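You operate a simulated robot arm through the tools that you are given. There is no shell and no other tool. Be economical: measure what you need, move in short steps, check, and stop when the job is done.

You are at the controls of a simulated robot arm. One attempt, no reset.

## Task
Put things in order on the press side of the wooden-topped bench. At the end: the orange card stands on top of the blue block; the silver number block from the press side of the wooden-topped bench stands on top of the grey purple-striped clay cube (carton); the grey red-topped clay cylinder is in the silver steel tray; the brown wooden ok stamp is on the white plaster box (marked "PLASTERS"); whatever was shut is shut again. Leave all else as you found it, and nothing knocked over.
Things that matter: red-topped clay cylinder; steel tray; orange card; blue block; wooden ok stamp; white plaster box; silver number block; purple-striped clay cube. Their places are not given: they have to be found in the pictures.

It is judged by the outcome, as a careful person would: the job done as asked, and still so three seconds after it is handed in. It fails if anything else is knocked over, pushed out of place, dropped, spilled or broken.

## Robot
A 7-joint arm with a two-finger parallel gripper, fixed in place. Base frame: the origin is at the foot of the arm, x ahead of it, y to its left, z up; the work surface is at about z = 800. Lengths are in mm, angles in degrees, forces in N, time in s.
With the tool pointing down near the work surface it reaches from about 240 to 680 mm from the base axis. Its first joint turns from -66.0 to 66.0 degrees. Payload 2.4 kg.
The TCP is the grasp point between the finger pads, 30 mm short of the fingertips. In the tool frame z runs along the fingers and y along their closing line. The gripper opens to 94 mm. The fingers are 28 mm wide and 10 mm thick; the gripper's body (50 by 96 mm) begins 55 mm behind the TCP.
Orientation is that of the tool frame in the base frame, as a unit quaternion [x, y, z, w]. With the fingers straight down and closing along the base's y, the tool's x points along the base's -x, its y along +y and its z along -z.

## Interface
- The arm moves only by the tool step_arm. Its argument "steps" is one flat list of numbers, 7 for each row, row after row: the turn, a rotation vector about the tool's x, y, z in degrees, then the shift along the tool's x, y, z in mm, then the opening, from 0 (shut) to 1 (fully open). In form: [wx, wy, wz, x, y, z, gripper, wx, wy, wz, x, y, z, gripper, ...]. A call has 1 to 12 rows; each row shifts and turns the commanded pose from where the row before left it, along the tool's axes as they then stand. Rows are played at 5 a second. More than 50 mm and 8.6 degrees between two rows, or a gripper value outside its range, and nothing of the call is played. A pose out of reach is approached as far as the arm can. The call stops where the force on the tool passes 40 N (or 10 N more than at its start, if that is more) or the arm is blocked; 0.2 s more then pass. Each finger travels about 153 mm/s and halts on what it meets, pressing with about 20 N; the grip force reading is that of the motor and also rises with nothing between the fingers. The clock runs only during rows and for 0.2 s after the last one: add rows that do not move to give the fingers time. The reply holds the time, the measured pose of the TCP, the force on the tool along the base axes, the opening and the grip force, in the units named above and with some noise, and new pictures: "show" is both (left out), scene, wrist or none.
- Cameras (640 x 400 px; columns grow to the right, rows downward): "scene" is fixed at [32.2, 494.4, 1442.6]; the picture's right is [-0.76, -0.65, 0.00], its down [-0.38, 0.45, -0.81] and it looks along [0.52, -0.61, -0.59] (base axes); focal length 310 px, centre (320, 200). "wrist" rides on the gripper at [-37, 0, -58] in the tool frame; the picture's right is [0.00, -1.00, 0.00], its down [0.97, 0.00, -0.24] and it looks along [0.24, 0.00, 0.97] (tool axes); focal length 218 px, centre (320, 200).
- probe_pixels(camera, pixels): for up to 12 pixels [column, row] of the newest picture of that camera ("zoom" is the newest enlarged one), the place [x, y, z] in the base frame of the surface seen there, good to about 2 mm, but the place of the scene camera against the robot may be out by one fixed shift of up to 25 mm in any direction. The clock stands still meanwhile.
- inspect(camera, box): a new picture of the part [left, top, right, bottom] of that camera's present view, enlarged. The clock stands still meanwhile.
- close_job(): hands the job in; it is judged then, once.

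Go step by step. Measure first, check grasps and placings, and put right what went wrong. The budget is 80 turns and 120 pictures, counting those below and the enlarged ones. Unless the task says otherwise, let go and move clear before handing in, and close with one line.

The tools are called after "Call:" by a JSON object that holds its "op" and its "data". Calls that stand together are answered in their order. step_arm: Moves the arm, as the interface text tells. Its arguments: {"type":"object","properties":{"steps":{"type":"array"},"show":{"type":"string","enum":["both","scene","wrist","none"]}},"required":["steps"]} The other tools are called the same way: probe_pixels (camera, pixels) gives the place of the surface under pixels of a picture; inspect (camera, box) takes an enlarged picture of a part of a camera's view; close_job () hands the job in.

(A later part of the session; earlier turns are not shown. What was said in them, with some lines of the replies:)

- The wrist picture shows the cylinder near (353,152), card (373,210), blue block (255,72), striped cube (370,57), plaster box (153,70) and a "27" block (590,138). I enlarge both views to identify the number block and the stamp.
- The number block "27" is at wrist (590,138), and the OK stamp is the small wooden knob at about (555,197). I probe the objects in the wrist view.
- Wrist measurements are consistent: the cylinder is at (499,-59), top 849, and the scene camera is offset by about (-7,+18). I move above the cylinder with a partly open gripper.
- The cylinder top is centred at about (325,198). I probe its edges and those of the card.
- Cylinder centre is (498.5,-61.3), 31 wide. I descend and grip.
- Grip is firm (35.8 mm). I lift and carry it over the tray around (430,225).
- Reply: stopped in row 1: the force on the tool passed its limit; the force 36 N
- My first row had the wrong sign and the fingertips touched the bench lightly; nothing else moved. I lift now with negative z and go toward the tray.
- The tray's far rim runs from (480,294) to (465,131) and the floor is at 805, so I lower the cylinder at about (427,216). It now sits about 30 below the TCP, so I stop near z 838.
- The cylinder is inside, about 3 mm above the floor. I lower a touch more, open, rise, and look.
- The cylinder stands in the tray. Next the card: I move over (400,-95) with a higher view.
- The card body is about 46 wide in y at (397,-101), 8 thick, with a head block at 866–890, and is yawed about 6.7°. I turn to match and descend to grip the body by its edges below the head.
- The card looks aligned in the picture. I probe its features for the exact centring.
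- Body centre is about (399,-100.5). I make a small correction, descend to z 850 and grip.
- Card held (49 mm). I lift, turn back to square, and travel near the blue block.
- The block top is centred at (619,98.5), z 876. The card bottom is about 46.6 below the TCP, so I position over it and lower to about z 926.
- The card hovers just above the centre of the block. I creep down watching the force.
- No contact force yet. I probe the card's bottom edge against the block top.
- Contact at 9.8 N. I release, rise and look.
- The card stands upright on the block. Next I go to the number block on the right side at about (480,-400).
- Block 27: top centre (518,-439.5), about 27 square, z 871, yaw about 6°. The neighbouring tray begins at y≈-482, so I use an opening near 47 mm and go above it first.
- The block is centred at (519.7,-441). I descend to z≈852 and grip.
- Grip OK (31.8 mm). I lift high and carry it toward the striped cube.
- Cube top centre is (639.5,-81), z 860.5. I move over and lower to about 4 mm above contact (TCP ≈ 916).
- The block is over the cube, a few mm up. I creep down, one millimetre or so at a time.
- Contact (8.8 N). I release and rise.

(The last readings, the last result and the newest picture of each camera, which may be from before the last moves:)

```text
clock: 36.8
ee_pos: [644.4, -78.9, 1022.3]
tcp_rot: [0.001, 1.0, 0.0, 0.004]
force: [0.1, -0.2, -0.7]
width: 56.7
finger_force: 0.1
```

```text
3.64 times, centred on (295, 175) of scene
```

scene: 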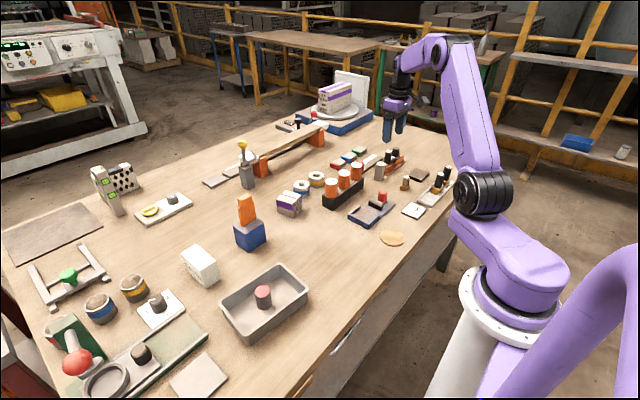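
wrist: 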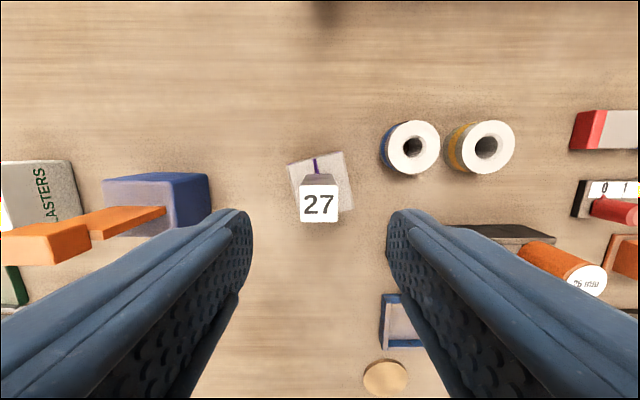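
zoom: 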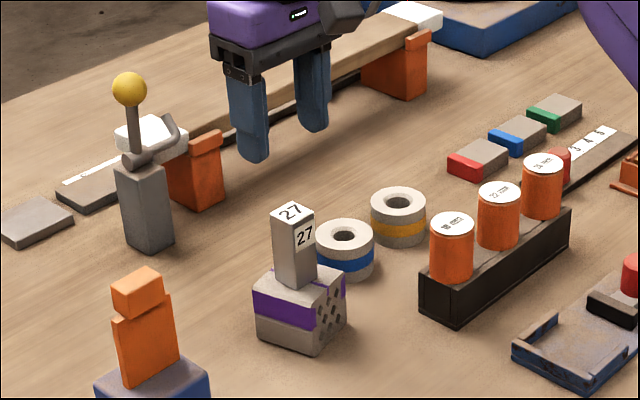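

The block stands on the cube. Now the OK stamp: I travel to above (415,-450).

Call:
{"op": "step_arm", "data": {"steps": [0, 0, 0, 25.4, -41.2, 0, 0.6, 0, 0, 0, 25.4, -41.2, 0, 0.6, 0, 0, 0, 25.4, -41.2, 0, 0.6, 0, 0, 0, 25.4, -41.2, 0, 0.6, 0, 0, 0, 25.4, -41.2, 0, 0.6, 0, 0, 0, 25.4, -41.2, 0, 0.6, 0, 0, 0, 25.4, -41.2, 0, 0.6, 0, 0, 0, 25.4, -41.2, 0, 0.6, 0, 0, 0, 25.4, -41.2, 0, 0.6, 0, 0, 0, 0, 0, 45, 0.6, 0, 0, 0, 0, 0, 45, 0.6, 0, 0, 0, 0, 0, 0, 0.6], "show": "wrist"}}

Call:
{"op": "inspect", "data": {"camera": "wrist", "box": [240, 120, 400, 280]}}

```text
clock: 39.4
ee_pos: [416.4, -451.5, 929.4]
tcp_rot: [0.0, 1.0, 0.0, 0.004]
force: [-0.7, 0.2, -0.8]
width: 56.4
finger_force: 0.2
```

wrist: 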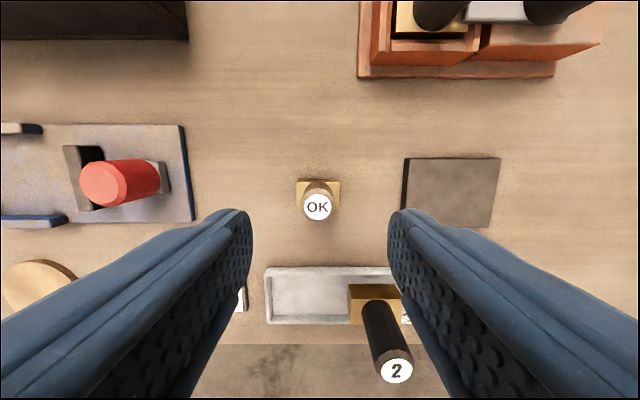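

```text
2.50 times, centred on (320, 200) of wrist
```

zoom: 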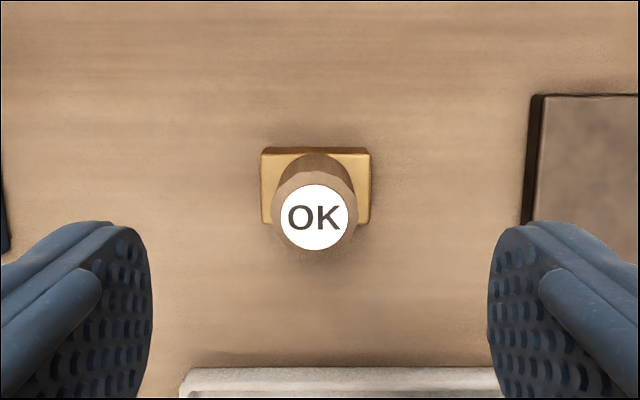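

The stamp base is roughly 34 by 23 with the handle above. I probe for exact centring and neighbours.

Call:
{"op": "probe_pixels", "data": {"camera": "zoom", "pixels": [[265, 160], [368, 160], [265, 215], [366, 215], [314, 216], [274, 205], [356, 205], [540, 100], [524, 215], [340, 375], [314, 188], [314, 245]]}}

```text
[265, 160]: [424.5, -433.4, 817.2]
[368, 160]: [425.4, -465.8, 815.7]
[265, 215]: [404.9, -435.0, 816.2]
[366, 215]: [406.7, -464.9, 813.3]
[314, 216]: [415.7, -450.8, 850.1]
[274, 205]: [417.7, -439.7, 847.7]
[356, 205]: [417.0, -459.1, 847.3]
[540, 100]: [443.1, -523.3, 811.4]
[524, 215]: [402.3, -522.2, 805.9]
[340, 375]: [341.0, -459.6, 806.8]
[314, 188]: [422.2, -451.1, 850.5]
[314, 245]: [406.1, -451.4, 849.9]
```

Centre (415.5,-450), neighbours well clear. I descend to z≈836 and grip the base.

Call:
{"op": "step_arm", "data": {"steps": [0, 0, 0, 1, 1.5, 33, 0.6, 0, 0, 0, 0, 0, 30, 0.6, 0, 0, 0, 0, 0, 30, 0.6, 0, 0, 0, 0, 0, 0, 0.6, 0, 0, 0, 0, 0, 0, 0.2, 0, 0, 0, 0, 0, 0, 0.2], "show": "wrist"}}

Call:
{"op": "inspect", "data": {"camera": "scene", "box": [360, 130, 460, 230]}}

```text
clock: 40.8
ee_pos: [411.3, -447.5, 837.1]
tcp_rot: [0.001, 1.0, -0.002, 0.003]
force: [1.0, -0.1, 0.7]
width: 35.9
finger_force: 19.8
```

wrist: 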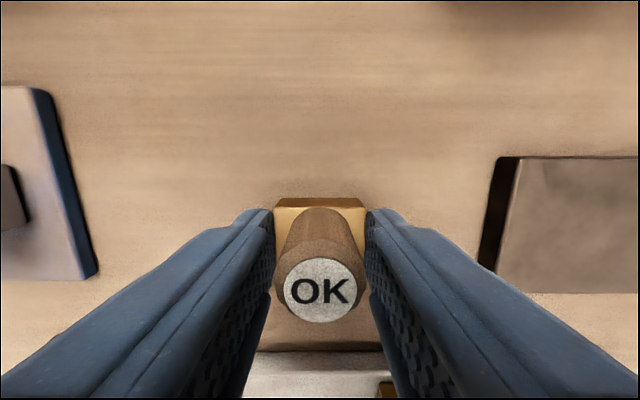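

```text
4.00 times, centred on (410, 180) of scene
```

zoom: 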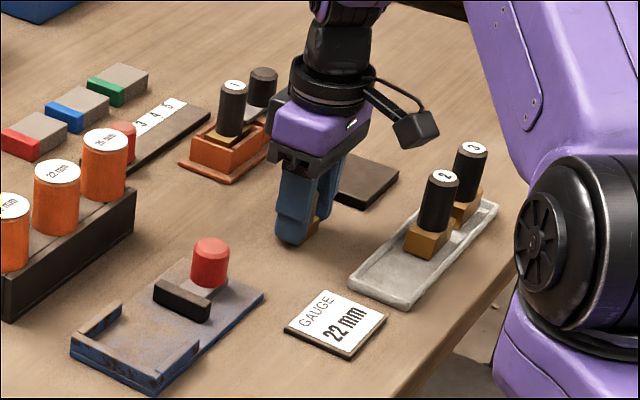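

Stamp gripped. I lift and travel along x≈411, low in x to avoid the placed stacks.

Call:
{"op": "step_arm", "data": {"steps": [0, 0, 0, 0, 0, -40, 0.2, 0, 0, 0, 0, 0, -48, 0.2, 0, 0, 0, 0, 0, -48, 0.2, 0, 0, 0, 0, 0, -48, 0.2, 0, 0, 0, 0, 48, 0, 0.2, 0, 0, 0, 0, 48, 0, 0.2, 0, 0, 0, 0, 48, 0, 0.2, 0, 0, 0, 0, 48, 0, 0.2, 0, 0, 0, 0, 48, 0, 0.2, 0, 0, 0, 0, 48, 0, 0.2, 0, 0, 0, 0, 48, 0, 0.2, 0, 0, 0, 0, 48, 0, 0.2], "show": "none"}}

Call:
{"op": "step_arm", "data": {"steps": [0, 0, 0, 0, 48, 0, 0.2, 0, 0, 0, 0, 48, 0, 0.2, 0, 0, 0, 0, 48, 0, 0.2, 0, 0, 0, 0, 48, 0, 0.2, 0, 0, 0, 0, 48, 0, 0.2, 0, 0, 0, 0, 48, 0, 0.2, 0, 0, 0, -40, 26, 0, 0.2, 0, 0, 0, -42, 0, 0, 0.2, 0, 0, 0, -42, 0, 0, 0.2, 0, 0, 0, 0, 0, 0, 0.2], "show": "wrist"}}

```text
clock: 43.4
ee_pos: [408.9, -64.8, 1019.6]
tcp_rot: [0.002, 1.0, 0.0, 0.004]
force: [0.6, 0.0, -1.2]
width: 35.4
finger_force: 19.9
```

```text
clock: 45.6
ee_pos: [536.0, 252.3, 1019.6]
tcp_rot: [0.0, 1.0, -0.001, 0.003]
force: [-0.3, 0.5, -1.5]
width: 35.7
finger_force: 19.9
```

wrist: 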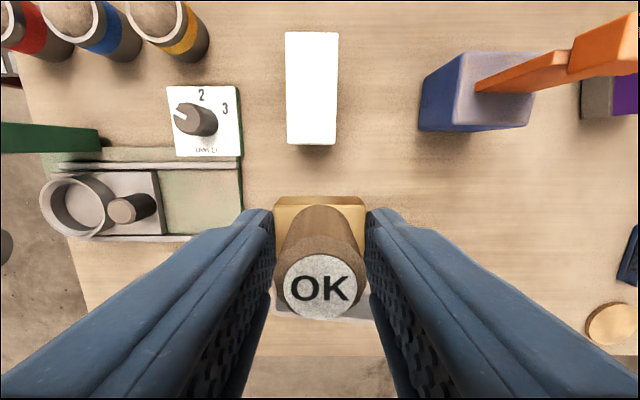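

Call:
{"op": "probe_pixels", "data": {"camera": "wrist", "pixels": [[288, 35], [336, 36], [290, 141], [334, 141], [312, 88], [312, 40], [312, 138]]}}

```text
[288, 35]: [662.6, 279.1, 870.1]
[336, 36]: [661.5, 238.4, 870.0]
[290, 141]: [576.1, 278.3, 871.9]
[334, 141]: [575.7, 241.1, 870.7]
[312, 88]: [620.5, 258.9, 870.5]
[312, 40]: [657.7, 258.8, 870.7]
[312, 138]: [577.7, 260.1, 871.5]
```

Box top centre is (619,259), z 871, about 42 wide in y. I move TCP to (613,259) and lower to ~913.

Call:
{"op": "step_arm", "data": {"steps": [0, 0, 0, -38.5, 3.4, 0, 0.2, 0, 0, 0, -38.5, 3.4, 0, 0.2, 0, 0, 0, 0, 0, 45, 0.2, 0, 0, 0, 0, 0, 40, 0.2, 0, 0, 0, 0, 0, 20, 0.2, 0, 0, 0, 0, 0, 0, 0.2, 0, 0, 0, 0, 0, 0, 0.2], "show": "wrist"}}

Call:
{"op": "inspect", "data": {"camera": "scene", "box": [140, 190, 250, 300]}}

```text
clock: 47.2
ee_pos: [611.9, 256.7, 913.9]
tcp_rot: [0.0, 1.0, 0.0, 0.004]
force: [0.3, -0.6, -1.9]
width: 35.7
finger_force: 20.0
```

wrist: 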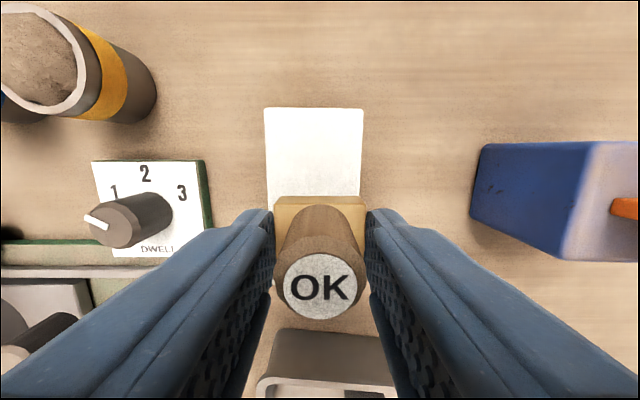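

```text
3.64 times, centred on (195, 245) of scene
```

zoom: 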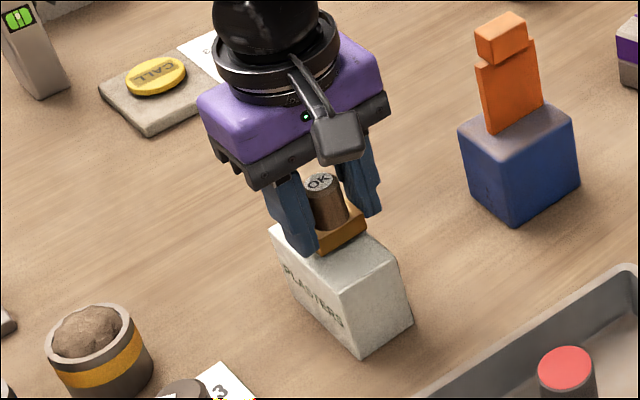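

Well placed; I shift 2 mm in +y for centring and creep down.

Call:
{"op": "step_arm", "data": {"steps": [0, 0, 0, 0, 2, 2, 0.2, 0, 0, 0, 0, 0, 0, 0.2, 0, 0, 0, 0, 0, 0, 0.2], "show": "none"}}

Call:
{"op": "step_arm", "data": {"steps": [0, 0, 0, 0, 0, 1.2, 0.2, 0, 0, 0, 0, 0, 0, 0.2], "show": "none"}}

Call:
{"op": "step_arm", "data": {"steps": [0, 0, 0, 0, 0, 1, 0.2, 0, 0, 0, 0, 0, 0, 0.2], "show": "none"}}

Call:
{"op": "step_arm", "data": {"steps": [0, 0, 0, 0, 0, 0.8, 0.2, 0, 0, 0, 0, 0, 0, 0.2], "show": "none"}}

```text
clock: 48.0
ee_pos: [610.7, 257.5, 913.3]
tcp_rot: [0.0, 1.0, 0.0, 0.004]
force: [-0.2, 0.2, -2.3]
width: 35.5
finger_force: 20.0
```

```text
clock: 48.6
ee_pos: [611.0, 257.3, 913.1]
tcp_rot: [0.0, 1.0, 0.0, 0.003]
force: [-0.9, -0.1, -1.2]
width: 35.8
finger_force: 19.8
```

```text
clock: 49.2
ee_pos: [611.2, 258.0, 912.1]
tcp_rot: [0.001, 1.0, 0.001, 0.003]
force: [0.9, 0.8, -1.3]
width: 35.4
finger_force: 20.4
```

```text
clock: 49.8
ee_pos: [610.9, 258.0, 912.0]
tcp_rot: [0.002, 1.0, -0.001, 0.003]
force: [-0.7, -0.1, -1.1]
width: 35.4
finger_force: 20.0
```

No contact yet; I continue creeping.

Call:
{"op": "step_arm", "data": {"steps": [0, 0, 0, 0, 0, 1, 0.2, 0, 0, 0, 0, 0, 0, 0.2], "show": "none"}}

Call:
{"op": "step_arm", "data": {"steps": [0, 0, 0, 0, 0, 1, 0.2, 0, 0, 0, 0, 0, 0, 0.2], "show": "none"}}

Call:
{"op": "step_arm", "data": {"steps": [0, 0, 0, 0, 0, 0.8, 0.2, 0, 0, 0, 0, 0, 0, 0.2], "show": "none"}}

```text
clock: 50.4
ee_pos: [611.4, 257.7, 910.4]
tcp_rot: [0.0, 1.0, -0.001, 0.004]
force: [-0.9, 0.0, -1.6]
width: 35.2
finger_force: 19.5
```

```text
clock: 51.0
ee_pos: [611.5, 258.1, 909.0]
tcp_rot: [0.001, 1.0, 0.0, 0.004]
force: [-0.5, -0.1, -1.6]
width: 35.5
finger_force: 20.1
```

```text
clock: 51.6
ee_pos: [612.6, 258.2, 909.0]
tcp_rot: [0.001, 1.0, 0.0, 0.004]
force: [-0.7, 0.0, -2.4]
width: 35.4
finger_force: 20.3
```

Call:
{"op": "step_arm", "data": {"steps": [0, 0, 0, 0, 0, 0.8, 0.2, 0, 0, 0, 0, 0, 0, 0.2], "show": "none"}}

Call:
{"op": "step_arm", "data": {"steps": [0, 0, 0, 0, 0, 0.8, 0.2, 0, 0, 0, 0, 0, 0, 0.2], "show": "none"}}

Call:
{"op": "inspect", "data": {"camera": "scene", "box": [160, 210, 230, 270]}}

```text
clock: 52.2
ee_pos: [612.9, 257.9, 908.0]
tcp_rot: [0.001, 1.0, 0.001, 0.003]
force: [-0.6, 0.1, -1.0]
width: 35.5
finger_force: 19.7
```

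```text
clock: 52.8
ee_pos: [611.4, 258.5, 907.8]
tcp_rot: [0.001, 1.0, 0.0, 0.003]
force: [-0.4, 0.1, -1.5]
width: 35.7
finger_force: 20.1
```

```text
6.67 times, centred on (195, 240) of scene
```

zoom: 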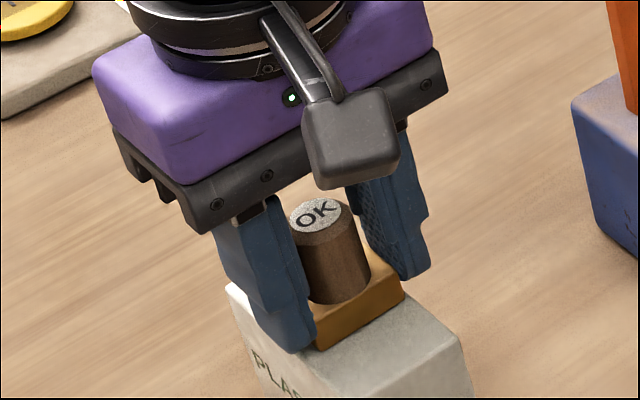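

Very near contact; I go a little further.

Call:
{"op": "step_arm", "data": {"steps": [0, 0, 0, 0, 0, 0.8, 0.2, 0, 0, 0, 0, 0, 0, 0.2], "show": "none"}}

Call:
{"op": "step_arm", "data": {"steps": [0, 0, 0, 0, 0, 0.8, 0.2, 0, 0, 0, 0, 0, 0, 0.2], "show": "none"}}

```text
clock: 53.4
ee_pos: [612.8, 259.6, 907.4]
tcp_rot: [0.001, 1.0, 0.0, 0.004]
force: [0.3, 0.8, -0.8]
width: 35.7
finger_force: 19.9
```

```text
clock: 54.0
ee_pos: [613.1, 258.9, 907.7]
tcp_rot: [0.0, 1.0, 0.0, 0.003]
force: [-2.0, -0.3, 6.0]
width: 35.8
finger_force: 19.9
```

Contact (6 N). I release and rise, then check everything.

Call:
{"op": "step_arm", "data": {"steps": [0, 0, 0, 0, 0, 0, 0.3, 0, 0, 0, 0, 0, 0, 0.6, 0, 0, 0, 0, 0, 0, 0.6, 0, 0, 0, 0, 0, -30, 0.6, 0, 0, 0, 0, 0, -40, 0.6, 0, 0, 0, 0, 0, -45, 0.6, 0, 0, 0, 30, 0, -20, 0.6, 0, 0, 0, 40, 0, -10, 0.6, 0, 0, 0, 40, 0, 0, 0.6, 0, 0, 0, 0, 0, 0, 0.6], "show": "both"}}

Call:
{"op": "inspect", "data": {"camera": "scene", "box": [140, 150, 340, 350]}}

```text
clock: 56.2
ee_pos: [504.9, 258.6, 1051.0]
tcp_rot: [0.002, 1.0, 0.0, 0.003]
force: [-0.1, -0.5, -0.7]
width: 56.2
finger_force: 0.1
```

scene: 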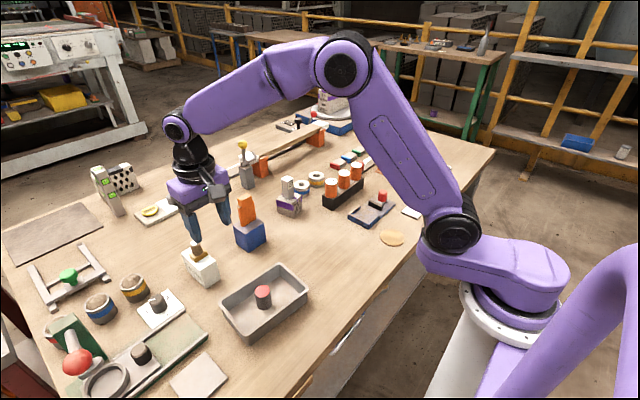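
wrist: 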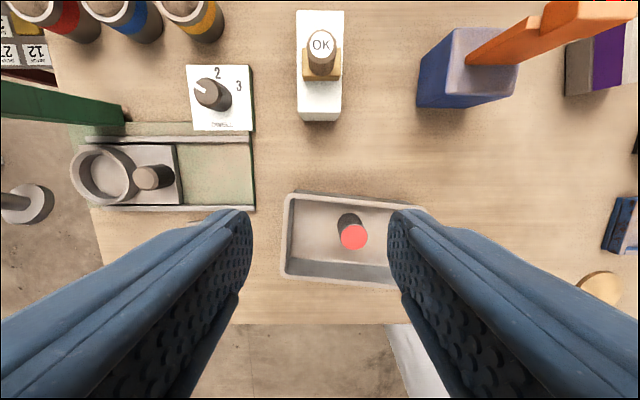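

```text
2.00 times, centred on (240, 250) of scene
```

zoom: 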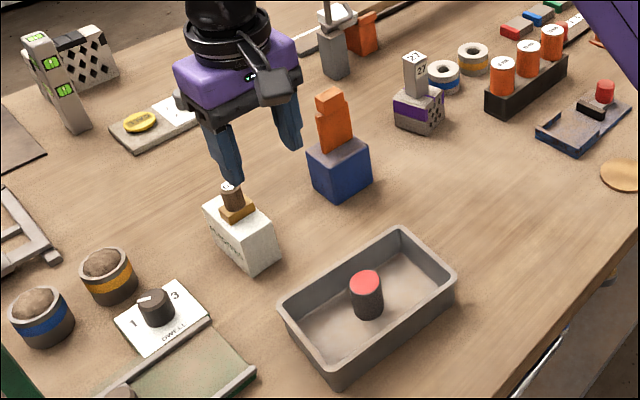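

All four placings stand as asked, the gripper is clear, and nothing else appears moved. I am handing in.

Call:
{"op": "close_job", "data": {}}

```text
The job is handed in.
```

The job is handed in with all four placings done: the orange card on the blue block, number block 27 on the striped cube, the red-topped cylinder in the steel tray, and the OK stamp on the plaster box. I opened nothing, so nothing needed shutting. One wrong-signed step pressed the fingertips onto the bench (33 N) while gripping the cylinder, with no sign of damage in the pictures.
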